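You operate a simulated robot arm through the tools that you are given. There is no shell and no other tool. Be economical: measure what you need, move in short steps, check, and stop when the job is done.

Carry out the task below with a simulated two-armed robot. There is one attempt and no reset: what you move stays moved.

TASK
Put the tin that says "oil tin" from the top of the lidded carton on the plate of post one and the tin marked "wax tin" on the top of the gear rack. Take the green scoop and leave it on the white panel. Take the yellow basket and put it on the cart rim opposite the brake. Do these in any order. Set down upright: yellow basket.

The check looks at the end state, three seconds after you hand in, the way a careful person would. Anything else that was tipped, shoved, dropped, spilled or broken makes it a failure.

THE ROBOT
Two 7-joint arms with two-finger parallel grippers on one trunk, on a base that drives. Base frame: it is fixed to the floor where the robot stands at the start and does not move with it; the origin is under the middle of the robot, x ahead of it, y to its left, z up; the surface under the hand at the start is at about z = 850. Lengths are in mm, angles in degrees, forces in N, time in s.
The left shoulder is at the start at [50, 187, 1160], the right one opposite. With the tool pointing down near the work surface each hand reaches from about 100 to 660 mm from the robot's upright axis, wherever it stands, measured 20 degrees to its own side. Places, roughly: cart rim opposite the brake [4200, -2000, 400]; plate of post one [3300, -2200, 700]; top of the gear rack [-1200, 900, 800]; white panel [3500, -2000, 250]. Payload 3.43 kg a hand.
The TCP of each hand is the grasp point between the finger pads, 30 mm short of the fingertips. In the tool frame z runs along the fingers and y along their closing line. The gripper opens to 94 mm. The fingers are 28 mm wide and 10 mm thick; the gripper's body (50 by 96 mm) begins 55 mm behind the TCP.
Orientation is that of the tool frame in the base frame, as a unit quaternion [x, y, z, w]. With the fingers straight down and closing along the base's y, the tool's x points along the base's -x, its y along +y and its z along -z.

THE INTERFACE
- The arms move only by the tool send_rows. It takes "left_plan", "right_plan" or both (then of equal length, played together; a hand with none holds still); each is a list of rows, each a list of 6 numbers: the shift along the base's x, y, z in mm, then the turn, a rotation vector about the base's x, y, z in degrees. In form: [[x, y, z, wx, wy, wz], ...]. A call has 1 to 8 rows; each row is the pose to reach, as a shift and turn from the pose commanded when the call began. "left_fingers" and "right_fingers" are, for a hand that has rows, the opening, from 0 (shut) to 1 (fully open), set as the call begins (left out, the last holds). A row lasts 0.2 s, in which the tool goes at most 50 mm and 8.6 degrees; a call with a longer step from one row to the next is refused whole, and so is a gripper value outside its range. A pose out of reach is approached as far as the arm can. The call stops where the force on the tool passes 40 N (or 10 N more than at its start, if that is more) or the arm is blocked; 0.2 s more then pass. Each finger travels about 153 mm/s and halts on what it meets, pressing with about 44 N; the grip force reading is that of the motor and also rises with nothing between the fingers. The clock runs only during rows and for 0.2 s after the last one: add rows that repeat a pose to give the fingers time. It gives the time, the measured TCP pose, the force on the tool (base axes), the opening and the grip force at its end, in the units of the frame above (readings bear some noise), with the torque about the TCP (base axes, N m) and any sound that the robot's microphone picked up.
- Cameras (640 x 400 px; columns grow to the right, rows downward): "scene" is now at [146.2, 25.9, 1333.7]; the picture's right is [0.26, -0.97, 0.00], its down [-0.43, -0.11, -0.90] and it looks along [0.87, 0.23, -0.44] (base axes); focal length 269 px, centre (320, 200). "left" rides on the left gripper at [76, -14, -103] in its tool frame; the picture's right is [0.18, 0.98, 0.00], its down [-0.75, 0.14, -0.64] and it looks along [-0.63, 0.12, 0.77] (tool axes); focal length 243 px, centre (320, 200). "right" rides on the right gripper at [76, 14, -102] in its tool frame; the picture's right is [-0.18, 0.98, 0.00], its down [-0.75, -0.14, -0.64] and it looks along [-0.63, -0.12, 0.77] (tool axes); focal length 243 px, centre (320, 200). There is no depth. A picture from a camera that has moved, and an enlarged one, comes with that camera's place and axes in the base frame and with its lens.
- capture(camera): a new picture of that camera. The clock stands still meanwhile.
- lift_body(by): slides the trunk up (or, below 0, down) by that many mm; the arms and the scene camera ride with it, the base frame stays. It gives what a move gives, with no picture.
- steer(legs): drives the robot by 1 to 6 legs, each [ahead, left, turn to the left] in mm, mm and degrees, along the robot's own axes; the way and the turn of a leg run together, so that a leg with both is an arc; at most 1500 mm and 180 degrees a leg. The arms and the cameras ride along, it lands a little off, and it stops where it bumps. It gives what a move gives.
- pan_tilt(pan, tilt): turns the head with the scene camera to pan (to the left, within 80 degrees either way) and tilt (down, from -29 to 69), counted from straight ahead of the robot. It gives what a move gives.
- inspect(camera, box): a new picture of the part [left, top, right, bottom] of that camera's present view, enlarged. The clock stands still meanwhile.
- close_job(): hands the job in; it is judged then, once.

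Work in short steps. Places have to be worked out from the pictures, the camera data and where the tool is seen: move nearer, look again, correct. Check each grasp and each placing, and mend what went wrong. You have 165 turns and 130 pictures in all, those below and enlarged ones among them. Open the grippers and draw the arms clear of the work before you hand the job in, unless the task says otherwise.

The tools are called after "Call:" as name(argument=value, ...) on one line, values as JSON. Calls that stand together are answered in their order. send_rows: Moves the arms, as the interface text tells. Its arguments: {"type":"object","properties":{"left_plan":{"type":"array","items":{"type":"array","items":{"type":"number"}}},"left_fingers":{"type":"number"},"right_plan":{"type":"array","items":{"type":"array","items":{"type":"number"}}},"right_fingers":{"type":"number"}},"required":[]} The other tools are called the same way: lift_body (by) slides the trunk up or down; steer (legs) drives the base; pan_tilt (pan, tilt) turns the head that bears the scene camera; capture (camera) takes a picture; inspect (camera, box) takes an enlarged picture of a part of a camera's view; close_job () hands the job in.

At the start:

```text
time: 0.0
left_position: [429.7, 271.7, 1168.2]
left_tool_rot: [-0.001, 1.0, 0.001, 0.0]
left_contact_force: [-0.1, -0.2, -0.5]
left_wrist_torque: [0.02, -0.01, 0.01]
left_width: 94.2
left_grip_force: 0.1
right_position: [387.8, -115.6, 1140.6]
right_tool_rot: [0.0, 1.0, 0.001, 0.0]
right_contact_force: [0.1, 0.3, -0.4]
right_wrist_torque: [-0.01, 0.0, 0.01]
right_width: 93.8
right_grip_force: 0.1
trunk travel left (down, up): [-375.0, 57.0]
robot x, y, heading: [-3.1, -0.4, 0.1]
head pan, tilt: [14.8, 26.3]
```

scene: 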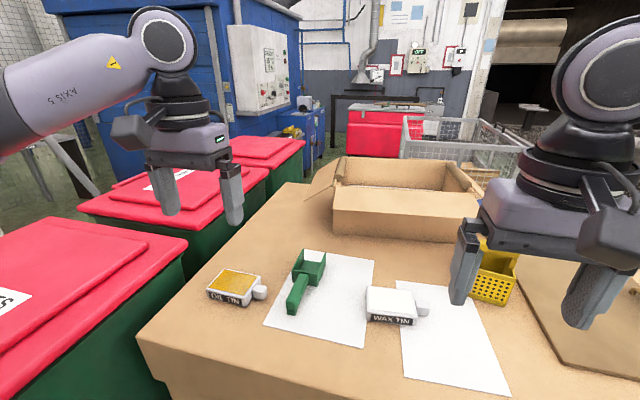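
right: 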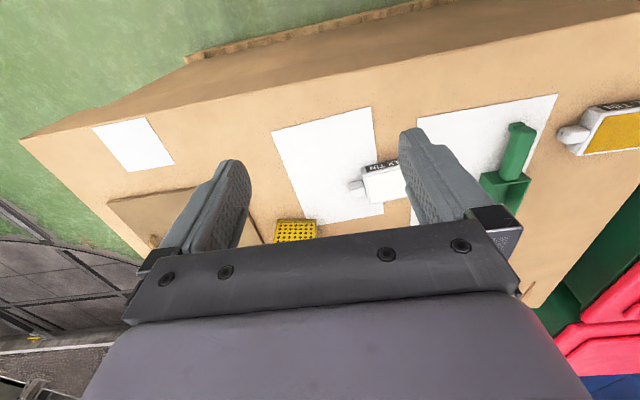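
left: 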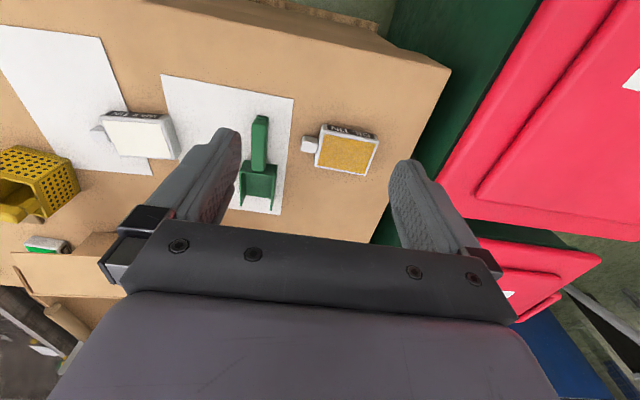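

The first pictures show two tins, the scoop and a basket on a carton-like surface. I'll turn the head to see the whole work area better.

Call:
pan_tilt(pan=-15, tilt=45)

Call:
capture(camera="scene")

```text
time: 0.9
left_position: [430.0, 272.6, 1166.1]
left_tool_rot: [-0.001, 1.0, -0.001, 0.0]
left_contact_force: [0.4, -0.9, 0.8]
left_wrist_torque: [-0.02, -0.04, 0.0]
left_width: 93.9
left_grip_force: 0.1
right_position: [387.8, -114.9, 1139.7]
right_tool_rot: [0.001, 1.0, 0.0, 0.0]
right_contact_force: [0.1, -0.8, -0.5]
right_wrist_torque: [0.02, -0.01, 0.02]
right_width: 94.0
right_grip_force: 0.2
trunk travel left (down, up): [-375.0, 57.0]
robot x, y, heading: [0.7, 1.4, -0.1]
head pan, tilt: [-15.0, 45.0]
```

```text
126 pictures are left
camera scene: at [136.1, -18.5, 1305.3], right [-0.26, -0.97, 0.0], down [-0.68, 0.18, -0.71], along [0.68, -0.18, -0.71], focal length 269 px, centre (320, 200)
```

scene: 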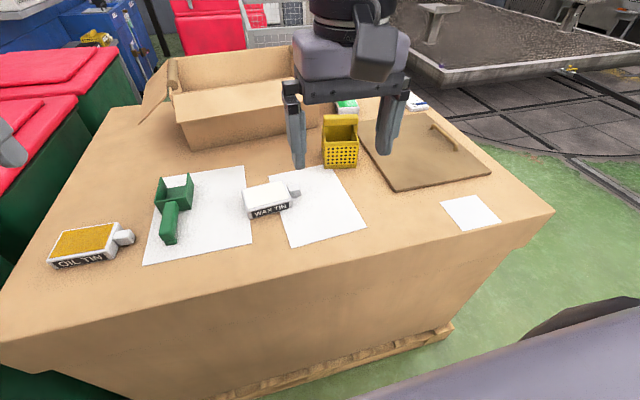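

The items sit on a big carton on a pallet, top about z=850, front edge near x≈400. I enlarge the left wrist view to measure the tins and scoop.

Call:
inspect(camera="left", box=[60, 60, 420, 285])

Call:
inspect(camera="scene", box=[230, 60, 500, 240])

Call:
inspect(camera="scene", box=[30, 140, 300, 290])

```text
1.78 times, centred on (240, 172) of left
camera zoom: at [353.2, 258.5, 1269.7], right [-0.19, 0.98, 0.0], down [0.75, 0.14, 0.64], along [0.63, 0.12, -0.77], focal length 431 px, centre (462, 249)
```

zoom: 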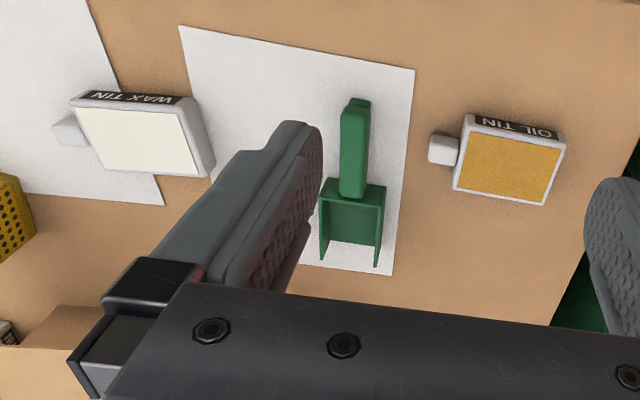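

```text
2.22 times, centred on (365, 150) of scene
camera zoom: at [136.1, -18.5, 1305.3], right [-0.26, -0.97, 0.0], down [-0.68, 0.18, -0.71], along [0.68, -0.18, -0.71], focal length 597 px, centre (220, 311)
```

zoom: 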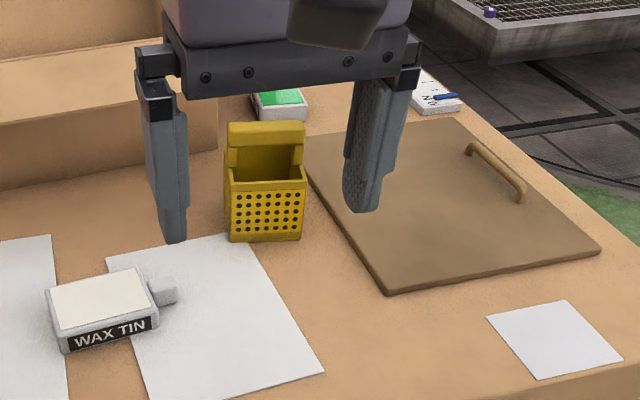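

```text
2.37 times, centred on (165, 215) of scene
camera zoom: at [136.1, -18.5, 1305.3], right [-0.26, -0.97, 0.0], down [-0.68, 0.18, -0.71], along [0.68, -0.18, -0.71], focal length 637 px, centre (687, 164)
```

zoom: 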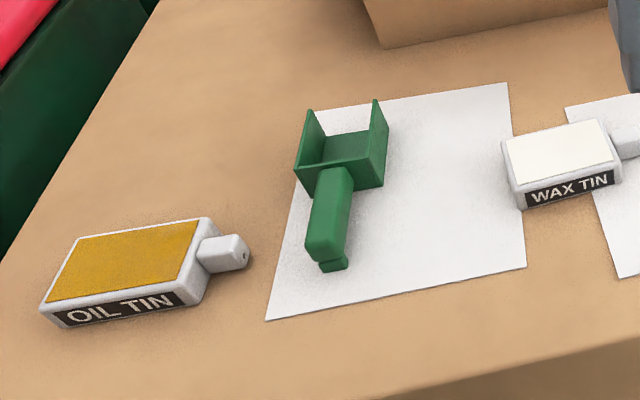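

Oil tin ≈(551,341), about 98×79 mm; wax tin ≈(596,-9), yawed ~8°; basket near x≈680. I need to get closer, so I check the clearance between base and carton first.

Call:
pan_tilt(pan=0, tilt=69)

Call:
capture(camera="scene")

```text
time: 1.8
left_position: [430.5, 272.9, 1166.3]
left_tool_rot: [0.0, 1.0, 0.0, -0.001]
left_contact_force: [0.0, 0.5, 0.9]
left_wrist_torque: [0.0, 0.01, -0.04]
left_width: 94.0
left_grip_force: 0.0
right_position: [388.7, -114.9, 1140.8]
right_tool_rot: [0.001, 1.0, -0.001, 0.0]
right_contact_force: [0.5, -0.3, -0.1]
right_wrist_torque: [0.0, -0.01, 0.01]
right_width: 93.9
right_grip_force: 0.1
trunk travel left (down, up): [-375.0, 57.0]
robot x, y, heading: [2.8, 2.2, 0.1]
head pan, tilt: [0.0, 68.8]
```

```text
122 pictures are left
camera scene: at [113.5, 2.5, 1276.5], right [0.0, -1.0, 0.0], down [-0.93, 0.0, -0.36], along [0.36, 0.0, -0.93], focal length 269 px, centre (320, 200)
```

scene: 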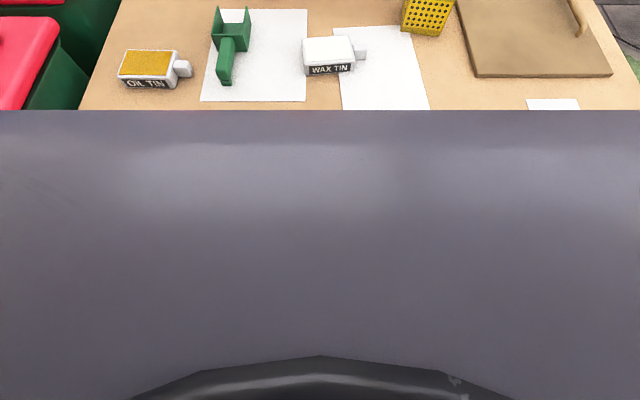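

Torso blocks the view of the base, but there seems to be some 100 mm of room; the bins lie at y>530. I shift 50 ahead and 60 left.

Call:
steer(legs=[[50, 60, 0]])

Call:
pan_tilt(pan=0, tilt=45)

Call:
capture(camera="scene")

```text
time: 3.0
left_position: [479.8, 334.1, 1166.7]
left_tool_rot: [0.0, 1.0, -0.001, 0.0]
left_contact_force: [-0.7, 0.8, 0.6]
left_wrist_torque: [-0.01, 0.0, 0.0]
left_width: 94.1
left_grip_force: 0.0
right_position: [437.8, -53.5, 1139.5]
right_tool_rot: [0.001, 1.0, 0.0, 0.0]
right_contact_force: [-0.8, 0.6, 1.0]
right_wrist_torque: [0.01, 0.03, 0.03]
right_width: 93.9
right_grip_force: 0.0
trunk travel left (down, up): [-375.0, 57.0]
robot x, y, heading: [51.0, 60.8, -0.0]
head pan, tilt: [0.0, 68.8]
```

```text
time: 3.9
left_position: [480.6, 332.0, 1167.0]
left_tool_rot: [-0.001, 1.0, 0.0, 0.0]
left_contact_force: [-0.5, 0.0, -0.4]
left_wrist_torque: [-0.06, -0.01, 0.02]
left_width: 93.8
left_grip_force: 0.0
right_position: [437.5, -53.5, 1139.8]
right_tool_rot: [0.0, 1.0, 0.001, 0.0]
right_contact_force: [0.4, -0.1, -0.3]
right_wrist_torque: [-0.03, 0.02, 0.02]
right_width: 93.7
right_grip_force: 0.0
trunk travel left (down, up): [-375.0, 57.0]
robot x, y, heading: [48.7, 59.9, 0.1]
head pan, tilt: [0.0, 45.0]
```

```text
121 pictures are left
camera scene: at [188.7, 63.2, 1305.2], right [0.0, -1.0, 0.0], down [-0.71, 0.0, -0.71], along [0.71, 0.0, -0.71], focal length 269 px, centre (320, 200)
```

scene: 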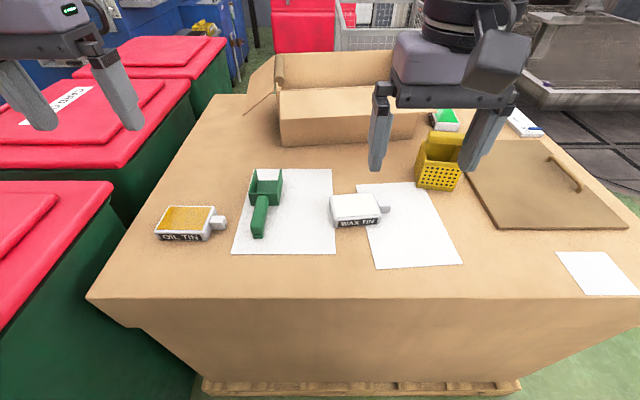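

Clear room now. I yaw both hands so that they close along x, and bring them above their tins (left: oil, right: wax).

Call:
send_rows(left_plan=[[9, 1, -10, 0, 0, 8], [18, 2, -20, 0, 0, 16], [27, 3, -30, 0, 0, 24], [36, 4, -40, 0, 0, 32], [45, 5, -50, 0, 0, 40], [54, 6, -60, 0, 0, 48], [63, 7, -70, 0, 0, 56], [71, 8, -80, 0, 0, 64]], right_plan=[[20, 5, -10, 0, 0, -8], [40, 11, -20, 0, 0, -16], [60, 16, -30, 0, 0, -24], [80, 22, -40, 0, 0, -32], [100, 27, -50, 0, 0, -40], [120, 33, -60, 0, 0, -48], [140, 38, -70, 0, 0, -56], [158, 44, -80, 0, 0, -64]])

Call:
send_rows(left_plan=[[0, 0, -10, 0, 0, 8], [0, 0, -20, 0, 0, 16], [0, 0, -30, 0, 0, 24], [0, 0, -40, 0, 0, 26]], right_plan=[[0, 0, -10, 0, 0, -8], [0, 0, -20, 0, 0, -16], [0, 0, -30, 0, 0, -18], [0, 0, -40, 0, 0, -18]])

Call:
capture(camera="left")

Call:
capture(camera="right")

```text
time: 5.7
left_position: [553.0, 340.4, 1087.1]
left_tool_rot: [-0.531, 0.847, -0.001, 0.001]
left_contact_force: [0.7, -0.7, 0.3]
left_wrist_torque: [0.01, 0.0, -0.02]
left_width: 93.8
left_grip_force: 0.1
right_position: [595.1, -10.3, 1059.7]
right_tool_rot: [0.532, 0.847, 0.0, 0.0]
right_contact_force: [0.3, -0.4, 0.0]
right_wrist_torque: [0.01, 0.0, -0.01]
right_width: 94.3
right_grip_force: 0.0
trunk travel left (down, up): [-375.0, 57.0]
robot x, y, heading: [48.4, 62.6, 0.2]
head pan, tilt: [0.0, 45.0]
```

```text
time: 6.7
left_position: [552.0, 341.7, 1048.4]
left_tool_rot: [0.708, -0.706, 0.001, 0.0]
left_contact_force: [-0.1, 0.6, -0.2]
left_wrist_torque: [0.01, 0.0, -0.02]
left_width: 93.9
left_grip_force: 0.0
right_position: [594.8, -9.6, 1020.2]
right_tool_rot: [0.657, 0.754, 0.0, 0.001]
right_contact_force: [0.0, 0.3, -0.4]
right_wrist_torque: [0.01, -0.03, -0.01]
right_width: 93.9
right_grip_force: 0.1
trunk travel left (down, up): [-375.0, 57.0]
robot x, y, heading: [52.3, 57.7, -0.0]
head pan, tilt: [0.0, 45.0]
```

```text
120 pictures are left
camera left: at [565.6, 265.3, 1149.7], right [-0.98, -0.19, 0.0], down [-0.14, 0.75, 0.64], along [-0.12, 0.63, -0.77], focal length 243 px, centre (320, 200)
```

left: 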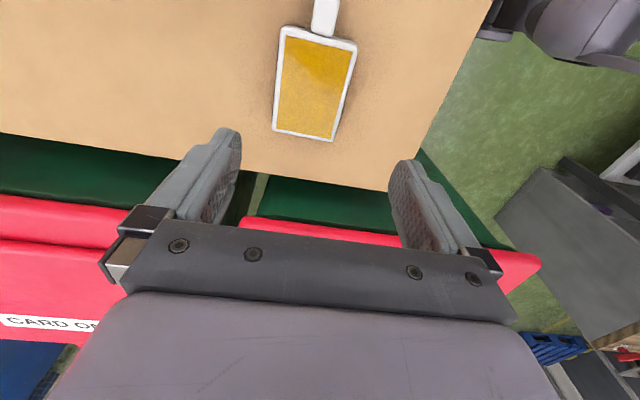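

```text
119 pictures are left
camera right: at [598.1, 67.9, 1122.1], right [1.0, -0.05, 0.0], down [-0.04, -0.77, 0.64], along [-0.03, -0.64, -0.77], focal length 243 px, centre (320, 200)
```

right: 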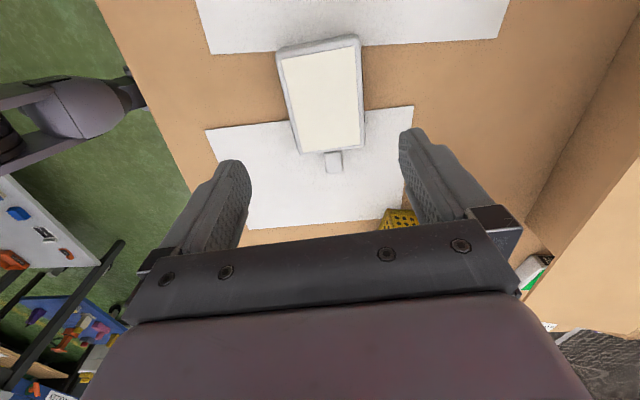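

Refined: oil tin centre (560,342), wax tin (600,-10) yaw ~6.5°. I line up and descend to just above them.

Call:
send_rows(left_plan=[[8, 0, -40, 0, 0, 0], [8, 0, -80, 0, 0, 0], [8, 0, -118, 0, 0, 0], [8, 0, -118, 0, 0, 0]], right_plan=[[5, 0, -40, 0, 0, -1.5], [5, 0, -70, 0, 0, -1.5], [5, 0, -90, 0, 0, -1.5], [5, 0, -90, 0, 0, -1.5]])

Call:
capture(camera="left")

Call:
capture(camera="right")

```text
time: 7.7
left_position: [560.5, 340.7, 927.4]
left_tool_rot: [-0.707, 0.707, 0.0, 0.0]
left_contact_force: [0.7, 0.0, -0.3]
left_wrist_torque: [0.01, -0.03, 0.04]
left_width: 94.0
left_grip_force: 0.1
right_position: [598.6, -9.2, 929.9]
right_tool_rot: [0.666, 0.746, 0.0, 0.0]
right_contact_force: [-0.1, 0.2, 0.3]
right_wrist_torque: [0.01, -0.01, -0.02]
right_width: 94.1
right_grip_force: 0.0
trunk travel left (down, up): [-375.0, 57.0]
robot x, y, heading: [47.1, 60.9, -0.1]
head pan, tilt: [0.0, 45.0]
```

```text
118 pictures are left
camera left: at [573.2, 265.4, 1030.6], right [-0.98, -0.19, 0.0], down [-0.14, 0.75, 0.64], along [-0.12, 0.63, -0.77], focal length 243 px, centre (320, 200)
```

left: 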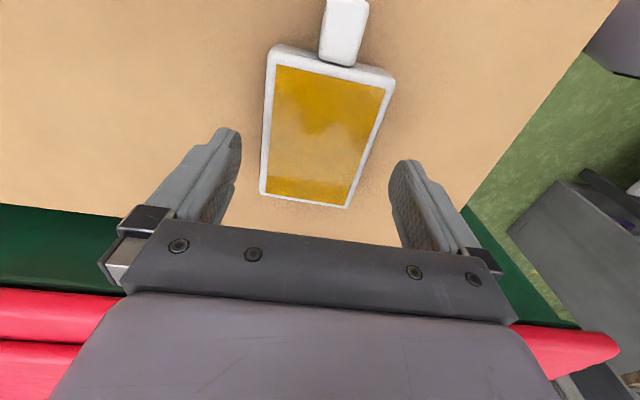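

```text
117 pictures are left
camera right: at [603.9, 68.7, 1032.2], right [1.0, -0.07, 0.0], down [-0.06, -0.76, 0.64], along [-0.05, -0.64, -0.77], focal length 243 px, centre (320, 200)
```

right: 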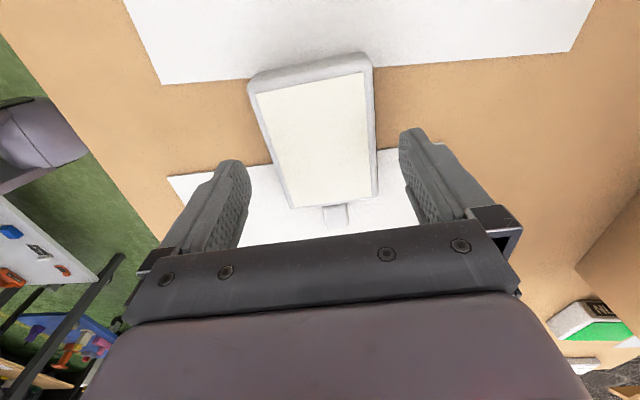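

Both aligned within 1–2 mm. Descend ~46 mm to the grasp height.

Call:
send_rows(left_plan=[[0, 0, -25, 0, 0, 0], [0, 0, -45, 0, 0, 0], [0, 0, -45, 0, 0, 0]], right_plan=[[0, -1, -25, 0, 0, 0], [0, -1, -46, 0, 0, 0], [0, -1, -46, 0, 0, 0]])

Call:
send_rows(left_plan=[[0, 0, 0, 0, 0, 0], [0, 0, 0, 0, 0, 0], [0, 0, 0, 0, 0, 0]], right_plan=[[0, 0, 0, 0, 0, 0], [0, 0, 0, 0, 0, 0], [0, 0, 0, 0, 0, 0]], left_fingers=0, right_fingers=0)

```text
time: 8.5
left_position: [558.6, 339.7, 883.9]
left_tool_rot: [-0.707, 0.707, 0.0, 0.0]
left_contact_force: [0.5, 0.0, 0.3]
left_wrist_torque: [-0.01, 0.01, 0.02]
left_width: 94.1
left_grip_force: 0.1
right_position: [598.4, -11.9, 883.6]
right_tool_rot: [0.667, 0.745, 0.0, 0.001]
right_contact_force: [-0.3, -0.3, 0.1]
right_wrist_torque: [-0.04, -0.03, 0.0]
right_width: 94.0
right_grip_force: 0.1
trunk travel left (down, up): [-375.0, 57.0]
robot x, y, heading: [50.0, 62.2, -0.1]
head pan, tilt: [0.0, 45.0]
```

```text
time: 9.3
left_position: [559.8, 340.0, 884.9]
left_tool_rot: [0.707, -0.707, 0.002, -0.001]
left_contact_force: [3.1, -0.1, 9.2]
left_wrist_torque: [-0.28, -0.14, -0.12]
left_width: 76.0
left_grip_force: 44.0
right_position: [598.6, -11.2, 885.8]
right_tool_rot: [0.666, 0.746, 0.0, 0.0]
right_contact_force: [1.2, 0.2, -0.2]
right_wrist_torque: [-0.02, 0.08, 0.01]
right_width: 75.5
right_grip_force: 43.6
trunk travel left (down, up): [-375.0, 57.0]
robot x, y, heading: [53.6, 61.5, 0.0]
head pan, tilt: [0.0, 45.0]
```

Both grips hold at ~76 mm. Lift both by 150 mm and look.

Call:
send_rows(left_plan=[[0, 0, 20, 0, 0, 0], [0, 0, 50, 0, 0, 0], [0, 0, 90, 0, 0, 0], [0, 0, 130, 0, 0, 0], [0, 0, 170, 0, 0, 0], [0, 0, 170, 0, 0, 0]], right_plan=[[0, 0, 20, 0, 0, 0], [0, 0, 50, 0, 0, 0], [0, 0, 90, 0, 0, 0], [0, 0, 130, 0, 0, 0], [0, 0, 170, 0, 0, 0], [0, 0, 170, 0, 0, 0]])

Call:
capture(camera="scene")

```text
time: 10.7
left_position: [559.0, 339.6, 1054.1]
left_tool_rot: [-0.707, 0.708, 0.001, 0.0]
left_contact_force: [0.9, 0.8, -5.1]
left_wrist_torque: [0.01, -0.04, -0.02]
left_width: 75.7
left_grip_force: 43.9
right_position: [597.0, -11.4, 1054.1]
right_tool_rot: [0.667, 0.745, -0.001, 0.0]
right_contact_force: [0.7, 1.1, -5.3]
right_wrist_torque: [0.06, 0.0, 0.02]
right_width: 75.5
right_grip_force: 43.8
trunk travel left (down, up): [-375.0, 57.0]
robot x, y, heading: [52.1, 58.7, -0.0]
head pan, tilt: [0.0, 45.0]
```

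```text
116 pictures are left
camera scene: at [190.0, 63.4, 1305.1], right [0.0, -1.0, 0.0], down [-0.71, 0.0, -0.71], along [0.71, 0.0, -0.71], focal length 269 px, centre (320, 200)
```

scene: 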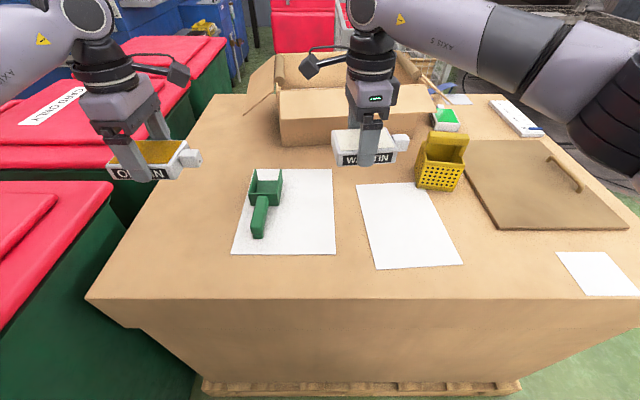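

Both tins are held level. I pull the arms in and back away, then look toward the gear rack behind-left.

Call:
send_rows(left_plan=[[-40, 0, 10, 0, 0, 0], [-80, 0, 20, 0, 0, 0], [-120, 0, 20, 0, 0, 0], [-150, 0, 20, 0, 0, 0]], right_plan=[[-40, -20, 10, 0, 0, 0], [-80, -40, 20, 0, 0, 0], [-120, -60, 20, 0, 0, 0], [-160, -80, 20, 0, 0, 0]])

Call:
steer(legs=[[-450, 0, 0], [0, 0, 60]])

Call:
pan_tilt(pan=75, tilt=25)

Call:
capture(camera="scene")

```text
time: 11.7
left_position: [408.0, 338.9, 1073.8]
left_tool_rot: [0.708, -0.706, -0.001, 0.0]
left_contact_force: [0.2, -0.5, -5.1]
left_wrist_torque: [-0.01, 0.02, 0.0]
left_width: 75.5
left_grip_force: 43.8
right_position: [438.4, -87.6, 1074.5]
right_tool_rot: [0.667, 0.745, 0.0, 0.0]
right_contact_force: [-0.8, 0.0, -4.8]
right_wrist_torque: [0.05, 0.0, 0.0]
right_width: 75.5
right_grip_force: 43.9
trunk travel left (down, up): [-375.0, 57.0]
robot x, y, heading: [46.7, 56.2, -0.0]
head pan, tilt: [0.0, 45.0]
```

```text
time: 17.0
left_position: [-447.5, 512.0, 1072.0]
left_tool_rot: [0.965, -0.262, -0.001, -0.001]
left_contact_force: [-0.4, 0.0, -4.5]
left_wrist_torque: [-0.04, -0.01, 0.01]
left_width: 75.5
left_grip_force: 43.9
right_position: [-62.6, 323.7, 1073.0]
right_tool_rot: [0.207, 0.978, -0.001, 0.0]
right_contact_force: [-0.4, -0.5, -5.2]
right_wrist_torque: [0.01, 0.05, 0.01]
right_width: 75.6
right_grip_force: 44.1
trunk travel left (down, up): [-375.0, 57.0]
robot x, y, heading: [-388.1, 63.4, 59.3]
head pan, tilt: [0.0, 45.0]
```

```text
time: 18.5
left_position: [-447.1, 511.9, 1073.0]
left_tool_rot: [0.965, -0.262, 0.001, 0.0]
left_contact_force: [0.0, -0.7, -5.8]
left_wrist_torque: [0.03, 0.02, 0.0]
left_width: 75.6
left_grip_force: 43.9
right_position: [-63.2, 322.9, 1074.0]
right_tool_rot: [0.208, 0.978, 0.0, 0.0]
right_contact_force: [-0.3, -0.2, -5.3]
right_wrist_torque: [0.05, 0.01, 0.0]
right_width: 75.5
right_grip_force: 43.9
trunk travel left (down, up): [-375.0, 57.0]
robot x, y, heading: [-389.0, 62.1, 59.7]
head pan, tilt: [75.0, 25.0]
```

```text
115 pictures are left
camera scene: at [-424.4, 181.0, 1335.8], right [0.71, 0.7, 0.0], down [0.3, -0.3, -0.91], along [-0.64, 0.65, -0.42], focal length 269 px, centre (320, 200)
```

scene: 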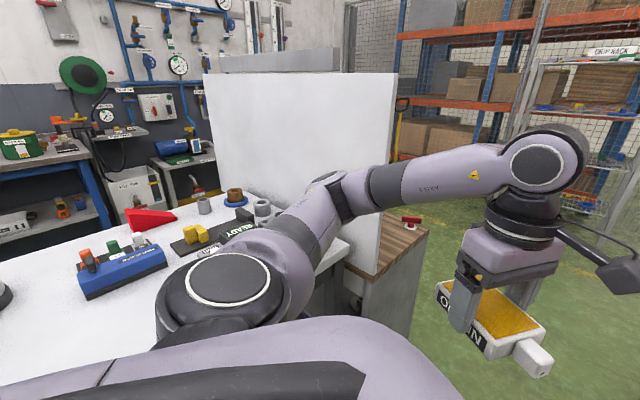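

A bench with a white top and a tall white board lies in the rack's direction. I zoom on labels to find the gear rack.

Call:
inspect(camera="scene", box=[400, 20, 640, 170])

Call:
inspect(camera="scene", box=[40, 140, 440, 390])

```text
2.67 times, centred on (520, 95) of scene
camera zoom: at [-424.4, 181.0, 1335.8], right [0.71, 0.7, 0.0], down [0.3, -0.3, -0.91], along [-0.64, 0.65, -0.42], focal length 716 px, centre (-213, 480)
```

zoom: 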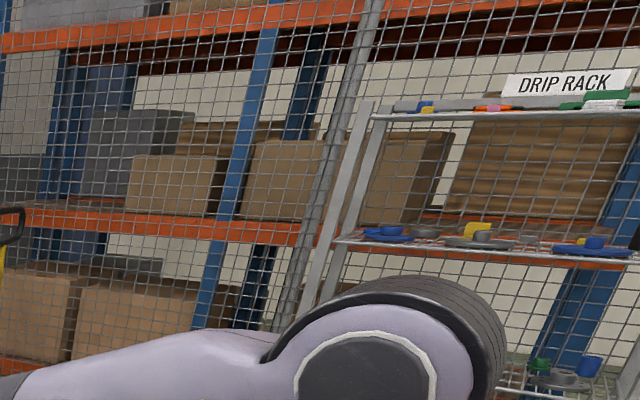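

```text
1.60 times, centred on (240, 265) of scene
camera zoom: at [-424.4, 181.0, 1335.8], right [0.71, 0.7, 0.0], down [0.3, -0.3, -0.91], along [-0.64, 0.65, -0.42], focal length 430 px, centre (448, 96)
```

zoom: 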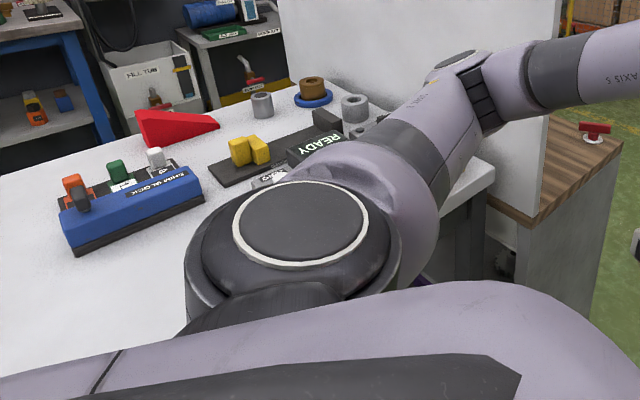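

The rack must be behind the white partition, perhaps the wooden-top cabinet. I look ahead to check the floor before driving on.

Call:
pan_tilt(pan=20, tilt=35)

Call:
capture(camera="scene")

```text
time: 19.7
left_position: [-447.3, 512.7, 1073.1]
left_tool_rot: [0.965, -0.263, 0.0, 0.0]
left_contact_force: [-0.3, -0.2, -4.3]
left_wrist_torque: [-0.01, 0.03, -0.04]
left_width: 75.4
left_grip_force: 43.8
right_position: [-62.8, 323.1, 1074.0]
right_tool_rot: [0.208, 0.978, 0.0, 0.0]
right_contact_force: [0.1, -0.8, -5.5]
right_wrist_torque: [0.01, 0.07, 0.04]
right_width: 75.5
right_grip_force: 44.1
trunk travel left (down, up): [-375.0, 57.0]
robot x, y, heading: [-391.6, 60.8, 59.5]
head pan, tilt: [20.0, 35.0]
```

```text
112 pictures are left
camera scene: at [-343.9, 201.9, 1320.0], right [0.98, -0.18, 0.0], down [-0.1, -0.56, -0.82], along [0.15, 0.81, -0.57], focal length 269 px, centre (320, 200)
```

scene: 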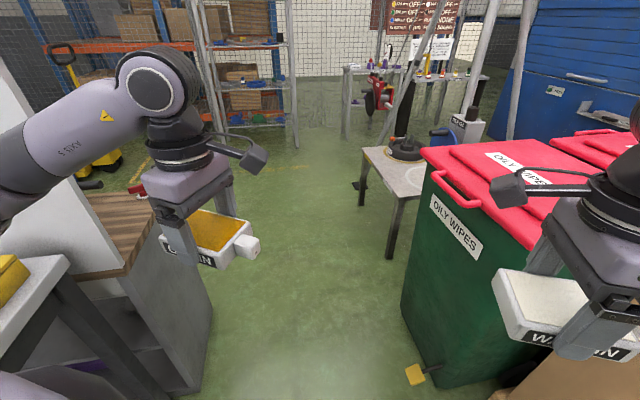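

There's a ~950 mm aisle between the cabinet (edge x≈-780) and the bin (x≈200). I turn to heading 90, shift right a bit, and go ahead 600, then look left.

Call:
steer(legs=[[0, 0, 30], [0, -90, 0], [600, 0, 0]])

Call:
pan_tilt(pan=75, tilt=30)

Call:
capture(camera="scene")

```text
time: 24.7
left_position: [-561.3, 818.5, 1071.9]
left_tool_rot: [1.0, -0.004, -0.008, 0.004]
left_contact_force: [-1.1, -0.7, -4.0]
left_wrist_torque: [-0.01, -0.02, 0.0]
left_width: 75.6
left_grip_force: 44.2
right_position: [-130.1, 849.9, 1075.3]
right_tool_rot: [-0.05, 0.999, 0.001, -0.001]
right_contact_force: [-0.5, -0.2, -4.4]
right_wrist_torque: [-0.02, 0.06, 0.01]
right_width: 75.7
right_grip_force: 44.1
trunk travel left (down, up): [-375.0, 57.0]
robot x, y, heading: [-286.0, 468.0, 89.4]
head pan, tilt: [20.0, 35.0]
stopped in leg 3: the robot was blocked; the commanded pose is now the measured one
```

```text
time: 26.0
left_position: [-559.8, 820.0, 1072.5]
left_tool_rot: [1.0, -0.005, -0.008, 0.002]
left_contact_force: [0.3, 0.1, -4.3]
left_wrist_torque: [0.01, 0.0, -0.02]
left_width: 75.7
left_grip_force: 44.6
right_position: [-130.1, 847.9, 1076.1]
right_tool_rot: [-0.049, 0.999, 0.003, -0.002]
right_contact_force: [-0.4, -0.4, -4.6]
right_wrist_torque: [-0.01, 0.06, 0.0]
right_width: 75.6
right_grip_force: 43.4
trunk travel left (down, up): [-375.0, 57.0]
robot x, y, heading: [-289.1, 472.9, 89.4]
head pan, tilt: [75.0, 30.0]
```

```text
111 pictures are left
camera scene: at [-369.2, 544.3, 1329.2], right [0.27, 0.96, 0.01], down [0.48, -0.13, -0.87], along [-0.84, 0.24, -0.49], focal length 269 px, centre (320, 200)
```

scene: 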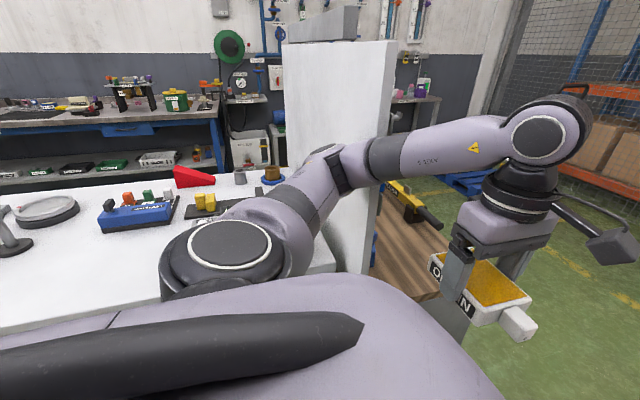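

The robot was blocked after ~400 mm. I look around low ahead and right to find what it touched.

Call:
pan_tilt(pan=-30, tilt=50)

Call:
capture(camera="scene")

Call:
capture(camera="left")

Call:
capture(camera="right")

```text
time: 27.8
left_position: [-559.9, 820.3, 1072.5]
left_tool_rot: [1.0, -0.005, -0.007, 0.003]
left_contact_force: [-0.4, -0.2, -5.0]
left_wrist_torque: [-0.01, -0.01, 0.02]
left_width: 75.5
left_grip_force: 44.3
right_position: [-129.4, 847.5, 1075.8]
right_tool_rot: [-0.049, 0.999, 0.004, -0.002]
right_contact_force: [-0.2, -0.1, -5.0]
right_wrist_torque: [-0.05, 0.03, 0.01]
right_width: 75.4
right_grip_force: 43.6
trunk travel left (down, up): [-375.0, 57.0]
robot x, y, heading: [-285.2, 467.3, 89.3]
head pan, tilt: [-30.0, 50.0]
```

```text
110 pictures are left
camera scene: at [-243.0, 586.1, 1299.4], right [0.86, -0.51, -0.01], down [-0.4, -0.65, -0.65], along [0.32, 0.56, -0.76], focal length 269 px, centre (320, 200)
```

scene: 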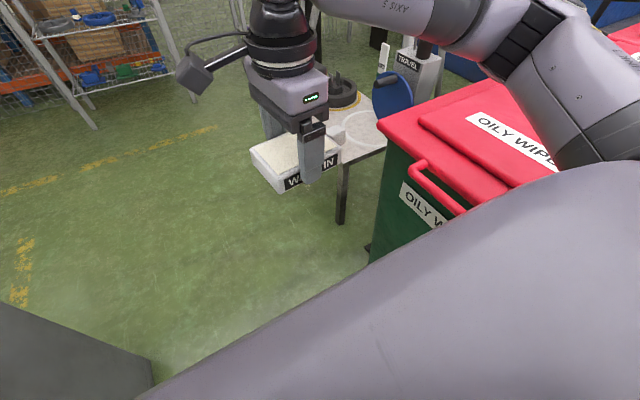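

```text
109 pictures are left
camera left: at [-482.7, 833.9, 1173.8], right [0.17, -0.98, 0.0], down [-0.75, -0.13, 0.65], along [-0.64, -0.12, -0.76], focal length 243 px, centre (320, 200)
```

left: 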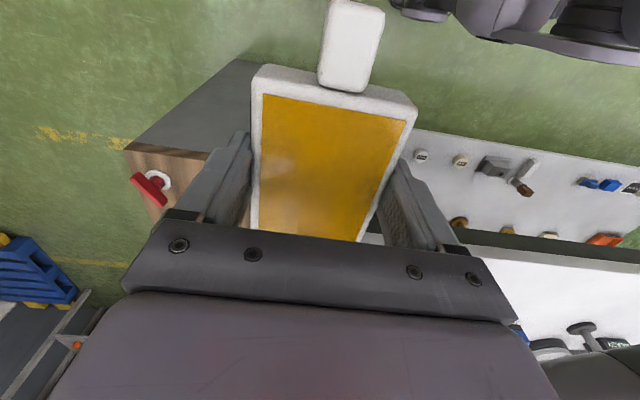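

```text
108 pictures are left
camera right: at [-207.4, 855.8, 1179.0], right [0.09, 1.0, 0.01], down [0.77, -0.07, 0.64], along [0.64, -0.05, -0.77], focal length 243 px, centre (320, 200)
```

right: 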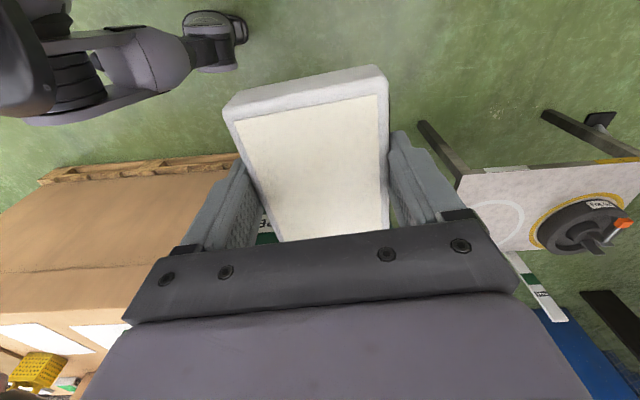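

Likely the left elbow (x≈-740) touched the edge of the white board (x≈-750). I back off slightly, shift right and look at the board.

Call:
steer(legs=[[-80, 0, 0], [0, -130, 0]])

Call:
pan_tilt(pan=60, tilt=20)

Call:
capture(camera="scene")

```text
time: 29.9
left_position: [-466.1, 741.8, 1067.1]
left_tool_rot: [1.0, -0.013, -0.004, 0.01]
left_contact_force: [-1.0, -0.7, -5.3]
left_wrist_torque: [0.03, 0.01, 0.0]
left_width: 75.5
left_grip_force: 44.0
right_position: [-35.4, 764.1, 1073.7]
right_tool_rot: [-0.041, 0.999, -0.002, 0.002]
right_contact_force: [-0.5, 0.2, -4.1]
right_wrist_torque: [-0.02, 0.04, -0.01]
right_width: 75.5
right_grip_force: 43.8
trunk travel left (down, up): [-375.0, 57.0]
robot x, y, heading: [-194.5, 379.3, 88.3]
head pan, tilt: [-30.0, 50.0]
stopped in leg 2: the robot was blocked; the commanded pose is now the measured one
```

```text
time: 31.6
left_position: [-463.1, 746.6, 1066.5]
left_tool_rot: [1.0, -0.014, -0.004, 0.009]
left_contact_force: [0.2, 1.2, -5.9]
left_wrist_torque: [-0.08, 0.03, -0.06]
left_width: 75.4
left_grip_force: 43.7
right_position: [-34.1, 768.0, 1071.6]
right_tool_rot: [-0.039, 0.999, -0.002, 0.0]
right_contact_force: [0.3, -0.3, -5.2]
right_wrist_torque: [-0.01, 0.07, 0.0]
right_width: 75.7
right_grip_force: 44.7
trunk travel left (down, up): [-375.0, 57.0]
robot x, y, heading: [-192.3, 384.9, 88.1]
head pan, tilt: [60.0, 20.0]
```

```text
107 pictures are left
camera scene: at [-271.7, 492.4, 1343.8], right [0.53, 0.85, 0.0], down [0.29, -0.18, -0.94], along [-0.8, 0.5, -0.34], focal length 269 px, centre (320, 200)
```

scene: 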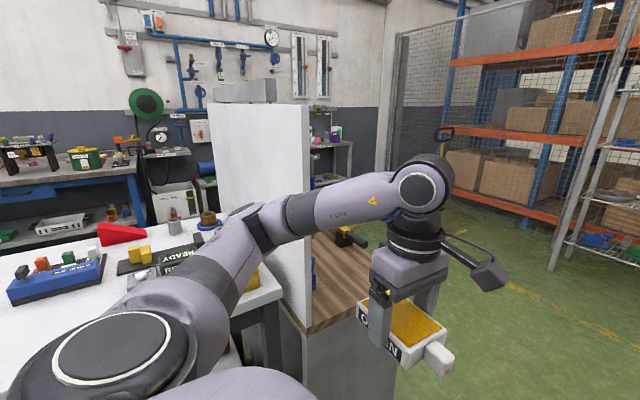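

The corridor for the robot centre is roughly x∈[-270,-195] (left elbow vs. board edge, right side vs. bin handle). I take x≈-225, square up, and go ahead.

Call:
steer(legs=[[0, 32, 2], [350, 0, 0], [350, 0, 0]])

Call:
pan_tilt(pan=78, tilt=30)

Call:
capture(camera="scene")

```text
time: 32.4
left_position: [-465.7, 743.1, 1064.9]
left_tool_rot: [1.0, -0.014, -0.005, 0.011]
left_contact_force: [-0.1, -0.6, -4.3]
left_wrist_torque: [-0.01, -0.01, -0.02]
left_width: 75.7
left_grip_force: 43.2
right_position: [-36.2, 766.6, 1070.9]
right_tool_rot: [-0.04, 0.999, -0.003, 0.002]
right_contact_force: [0.0, -0.4, -5.1]
right_wrist_torque: [-0.01, 0.05, 0.01]
right_width: 75.1
right_grip_force: 43.7
trunk travel left (down, up): [-375.0, 57.0]
robot x, y, heading: [-196.5, 380.2, 88.3]
head pan, tilt: [60.0, 20.0]
stopped in leg 1: the robot was blocked; the commanded pose is now the measured one
```

```text
time: 33.2
left_position: [-466.2, 744.0, 1066.1]
left_tool_rot: [1.0, -0.014, -0.004, 0.01]
left_contact_force: [0.3, -0.3, -4.9]
left_wrist_torque: [0.02, -0.01, -0.02]
left_width: 75.5
left_grip_force: 44.1
right_position: [-35.5, 765.8, 1072.2]
right_tool_rot: [-0.039, 0.999, -0.002, 0.002]
right_contact_force: [-0.2, -0.3, -4.0]
right_wrist_torque: [0.03, 0.03, 0.0]
right_width: 75.7
right_grip_force: 43.3
trunk travel left (down, up): [-375.0, 57.0]
robot x, y, heading: [-198.6, 382.5, 88.4]
head pan, tilt: [78.0, 30.0]
```

```text
106 pictures are left
camera scene: at [-283.3, 464.1, 1327.9], right [0.24, 0.97, 0.0], down [0.49, -0.12, -0.87], along [-0.84, 0.21, -0.5], focal length 269 px, centre (320, 200)
```

scene: 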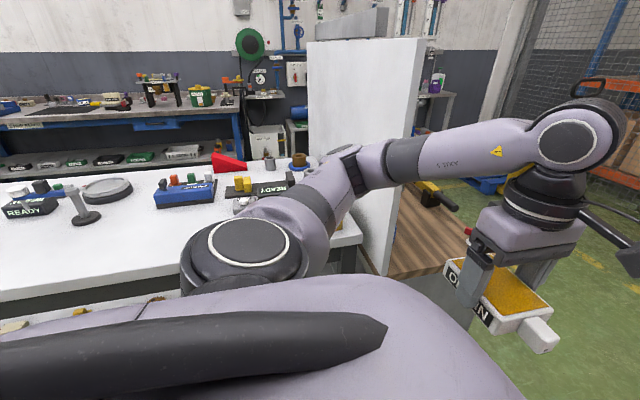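

Blocked again even moving left; I need to see what touches the base. I look down to the right.

Call:
pan_tilt(pan=-75, tilt=50)

Call:
capture(camera="scene")

Call:
capture(camera="right")

Call:
capture(camera="left")

```text
time: 35.5
left_position: [-466.5, 743.9, 1065.7]
left_tool_rot: [1.0, -0.013, -0.005, 0.01]
left_contact_force: [-0.4, -0.4, -4.5]
left_wrist_torque: [0.01, -0.04, 0.01]
left_width: 75.8
left_grip_force: 43.9
right_position: [-36.8, 767.0, 1071.3]
right_tool_rot: [-0.04, 0.999, -0.003, 0.002]
right_contact_force: [0.3, -0.4, -3.9]
right_wrist_torque: [-0.01, 0.02, 0.01]
right_width: 75.5
right_grip_force: 44.3
trunk travel left (down, up): [-375.0, 57.0]
robot x, y, heading: [-198.7, 382.5, 88.3]
head pan, tilt: [-75.0, 50.0]
```

```text
105 pictures are left
camera scene: at [-120.5, 460.4, 1298.3], right [0.23, -0.97, 0.0], down [-0.75, -0.18, -0.64], along [0.63, 0.15, -0.77], focal length 269 px, centre (320, 200)
```

scene: 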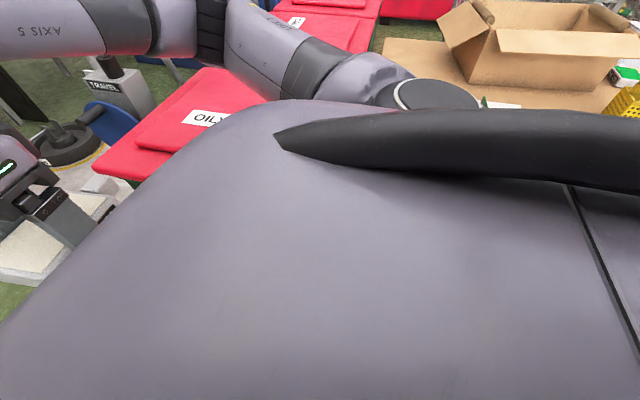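

```text
104 pictures are left
camera right: at [-114.0, 776.1, 1174.3], right [0.1, 0.99, -0.01], down [0.76, -0.08, 0.65], along [0.64, -0.07, -0.76], focal length 243 px, centre (320, 200)
```

right: 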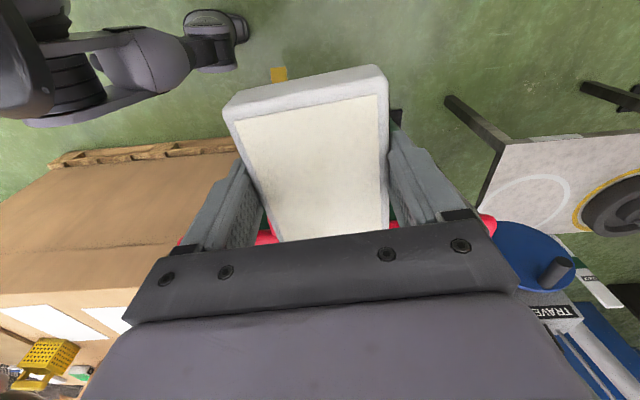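

```text
103 pictures are left
camera left: at [-389.6, 758.7, 1167.9], right [0.16, -0.99, 0.02], down [-0.75, -0.11, 0.65], along [-0.64, -0.12, -0.76], focal length 243 px, centre (320, 200)
```

left: 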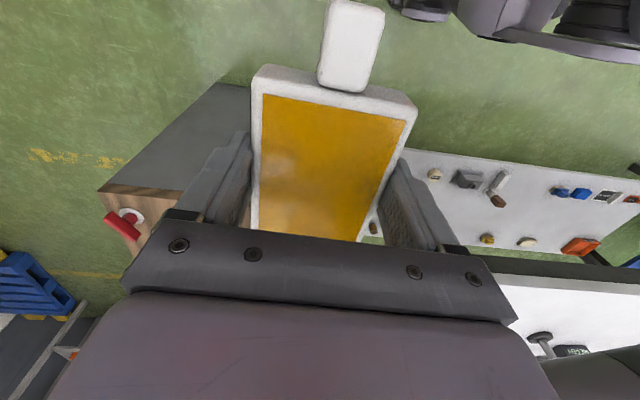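

Nothing obviously touches on the right. I test by backing away 60 mm straight.

Call:
steer(legs=[[-60, 0, 0]])

Call:
steer(legs=[[0, 40, 0]])

```text
time: 36.5
left_position: [-467.7, 685.2, 1067.1]
left_tool_rot: [1.0, -0.015, -0.005, 0.01]
left_contact_force: [0.4, -0.2, -4.7]
left_wrist_torque: [0.04, 0.0, -0.02]
left_width: 75.7
left_grip_force: 44.1
right_position: [-37.5, 707.3, 1073.2]
right_tool_rot: [-0.04, 0.999, -0.002, 0.001]
right_contact_force: [0.3, 0.0, -5.0]
right_wrist_torque: [0.01, 0.06, -0.01]
right_width: 75.8
right_grip_force: 44.6
trunk travel left (down, up): [-375.0, 57.0]
robot x, y, heading: [-197.8, 323.2, 88.1]
head pan, tilt: [-75.0, 50.0]
```

```text
time: 37.6
left_position: [-507.8, 686.1, 1065.7]
left_tool_rot: [1.0, -0.014, -0.004, 0.01]
left_contact_force: [0.5, 0.4, -5.5]
left_wrist_torque: [0.03, 0.03, 0.0]
left_width: 75.5
left_grip_force: 44.0
right_position: [-79.3, 708.5, 1072.5]
right_tool_rot: [-0.04, 0.999, -0.003, 0.001]
right_contact_force: [0.2, 0.6, -5.1]
right_wrist_torque: [0.0, 0.05, 0.05]
right_width: 75.5
right_grip_force: 43.8
trunk travel left (down, up): [-375.0, 57.0]
robot x, y, heading: [-236.9, 323.8, 88.5]
head pan, tilt: [-75.0, 50.0]
```

Free now. To bring the elbows in, I extend both hands forward (+y) and inward a little, then square up and advance in stages.

Call:
send_rows(left_plan=[[20, 30, 3, 0, 0, 0], [40, 60, 6, 0, 0, 0], [60, 90, 9, 0, 0, 0], [80, 120, 9, 0, 0, 0], [90, 150, 9, 0, 0, 0]], right_plan=[[0, 30, 2, 0, 0, 0], [0, 60, 4, 0, 0, 0], [0, 90, 4, 0, 0, 0], [0, 120, 4, 0, 0, 0], [0, 140, 4, 0, 0, 0]])

Call:
steer(legs=[[0, 0, 1.5], [250, 0, 0], [200, 0, 0]])

Call:
pan_tilt(pan=75, tilt=30)

Call:
capture(camera="scene")

```text
time: 38.8
left_position: [-417.8, 838.6, 1074.7]
left_tool_rot: [1.0, -0.014, -0.006, 0.01]
left_contact_force: [0.5, -0.1, -6.1]
left_wrist_torque: [0.02, 0.05, 0.01]
left_width: 75.5
left_grip_force: 43.9
right_position: [-78.0, 850.5, 1076.3]
right_tool_rot: [-0.04, 0.999, -0.004, 0.002]
right_contact_force: [-0.7, 0.1, -5.0]
right_wrist_torque: [-0.03, 0.06, -0.02]
right_width: 75.9
right_grip_force: 44.0
trunk travel left (down, up): [-375.0, 57.0]
robot x, y, heading: [-237.1, 322.6, 88.6]
head pan, tilt: [-75.0, 50.0]
```

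```text
time: 40.6
left_position: [-425.9, 994.6, 1073.8]
left_tool_rot: [1.0, -0.006, -0.005, 0.01]
left_contact_force: [0.5, 1.0, -4.5]
left_wrist_torque: [-0.01, 0.02, 0.02]
left_width: 75.4
left_grip_force: 44.0
right_position: [-85.8, 1011.2, 1075.3]
right_tool_rot: [-0.046, 0.999, -0.004, 0.003]
right_contact_force: [0.1, -1.3, -5.0]
right_wrist_torque: [0.03, 0.06, 0.0]
right_width: 75.7
right_grip_force: 44.7
trunk travel left (down, up): [-375.0, 57.0]
robot x, y, heading: [-241.2, 485.7, 88.9]
head pan, tilt: [-75.0, 50.0]
stopped in leg 2: the robot was blocked; the commanded pose is now the measured one
```

```text
time: 42.9
left_position: [-427.3, 994.7, 1074.3]
left_tool_rot: [1.0, -0.006, -0.004, 0.01]
left_contact_force: [-0.6, -0.9, -4.6]
left_wrist_torque: [0.01, 0.01, -0.01]
left_width: 75.5
left_grip_force: 44.4
right_position: [-87.4, 1013.0, 1075.8]
right_tool_rot: [-0.047, 0.999, -0.003, 0.002]
right_contact_force: [0.6, 0.6, -4.6]
right_wrist_torque: [-0.04, 0.06, 0.01]
right_width: 75.5
right_grip_force: 43.8
trunk travel left (down, up): [-375.0, 57.0]
robot x, y, heading: [-240.7, 483.3, 89.3]
head pan, tilt: [75.0, 30.0]
```

```text
102 pictures are left
camera scene: at [-327.0, 570.9, 1327.8], right [0.27, 0.96, 0.0], down [0.48, -0.14, -0.87], along [-0.83, 0.24, -0.5], focal length 269 px, centre (320, 200)
```

scene: 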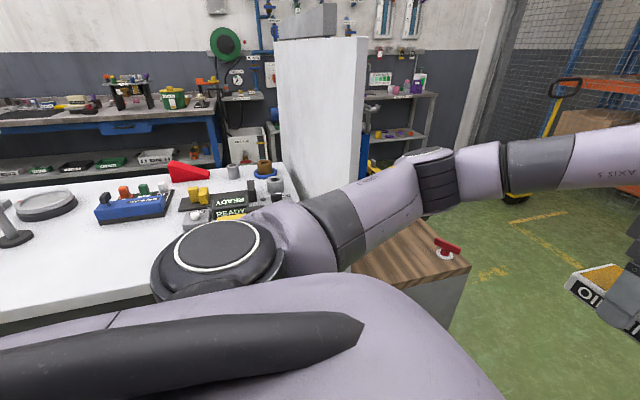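

Blocked again at y≈485, so it's something low in front. I look straight down ahead, and via the wrist cameras.

Call:
pan_tilt(pan=20, tilt=60)

Call:
capture(camera="scene")

Call:
capture(camera="left")

Call:
capture(camera="right")

```text
time: 44.2
left_position: [-427.1, 994.1, 1074.6]
left_tool_rot: [1.0, -0.006, -0.004, 0.01]
left_contact_force: [-0.1, 0.7, -4.5]
left_wrist_torque: [-0.05, -0.01, 0.0]
left_width: 75.6
left_grip_force: 43.9
right_position: [-87.1, 1013.0, 1075.6]
right_tool_rot: [-0.047, 0.999, -0.002, 0.002]
right_contact_force: [-0.3, 0.2, -5.1]
right_wrist_torque: [0.0, 0.06, -0.01]
right_width: 75.7
right_grip_force: 44.0
trunk travel left (down, up): [-375.0, 57.0]
robot x, y, heading: [-244.8, 484.9, 89.3]
head pan, tilt: [20.0, 60.0]
```

```text
101 pictures are left
camera scene: at [-261.9, 609.0, 1285.7], right [0.94, 0.33, 0.0], down [0.28, -0.82, -0.5], along [-0.16, 0.47, -0.87], focal length 269 px, centre (320, 200)
```

scene: 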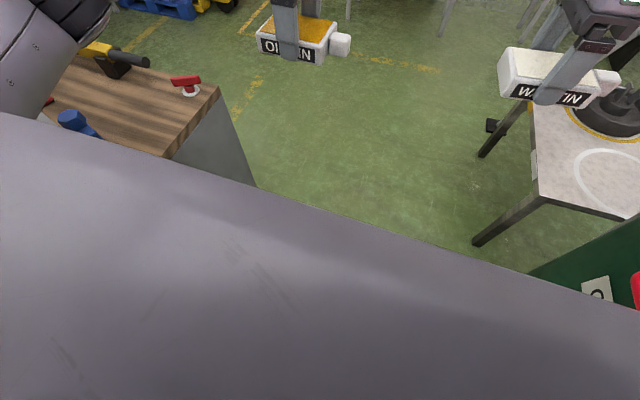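

```text
100 pictures are left
camera left: at [-350.6, 1010.5, 1176.4], right [0.17, -0.98, 0.02], down [-0.75, -0.12, 0.65], along [-0.64, -0.12, -0.76], focal length 243 px, centre (320, 200)
```

left: 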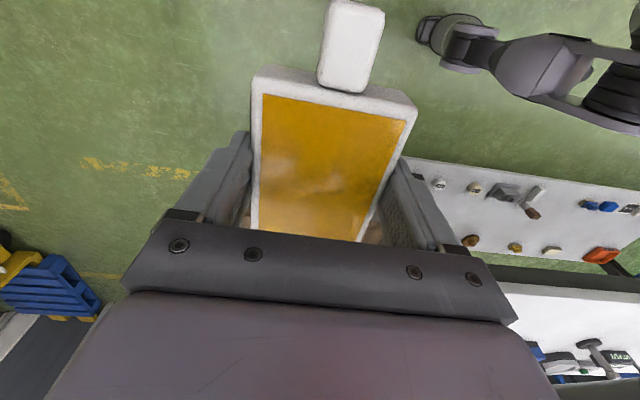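

```text
99 pictures are left
camera right: at [-165.2, 1021.5, 1178.0], right [0.09, 1.0, -0.01], down [0.76, -0.07, 0.65], along [0.64, -0.06, -0.76], focal length 243 px, centre (320, 200)
```

right: 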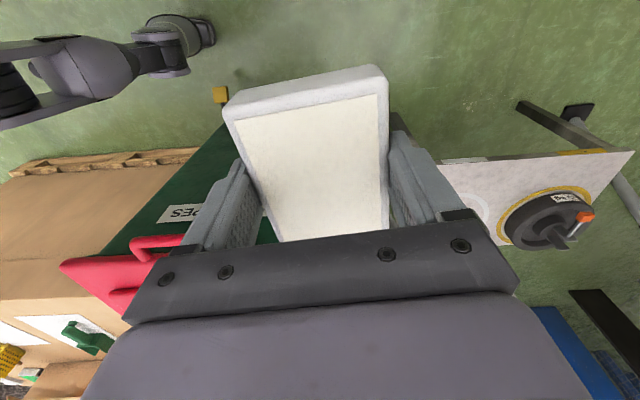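

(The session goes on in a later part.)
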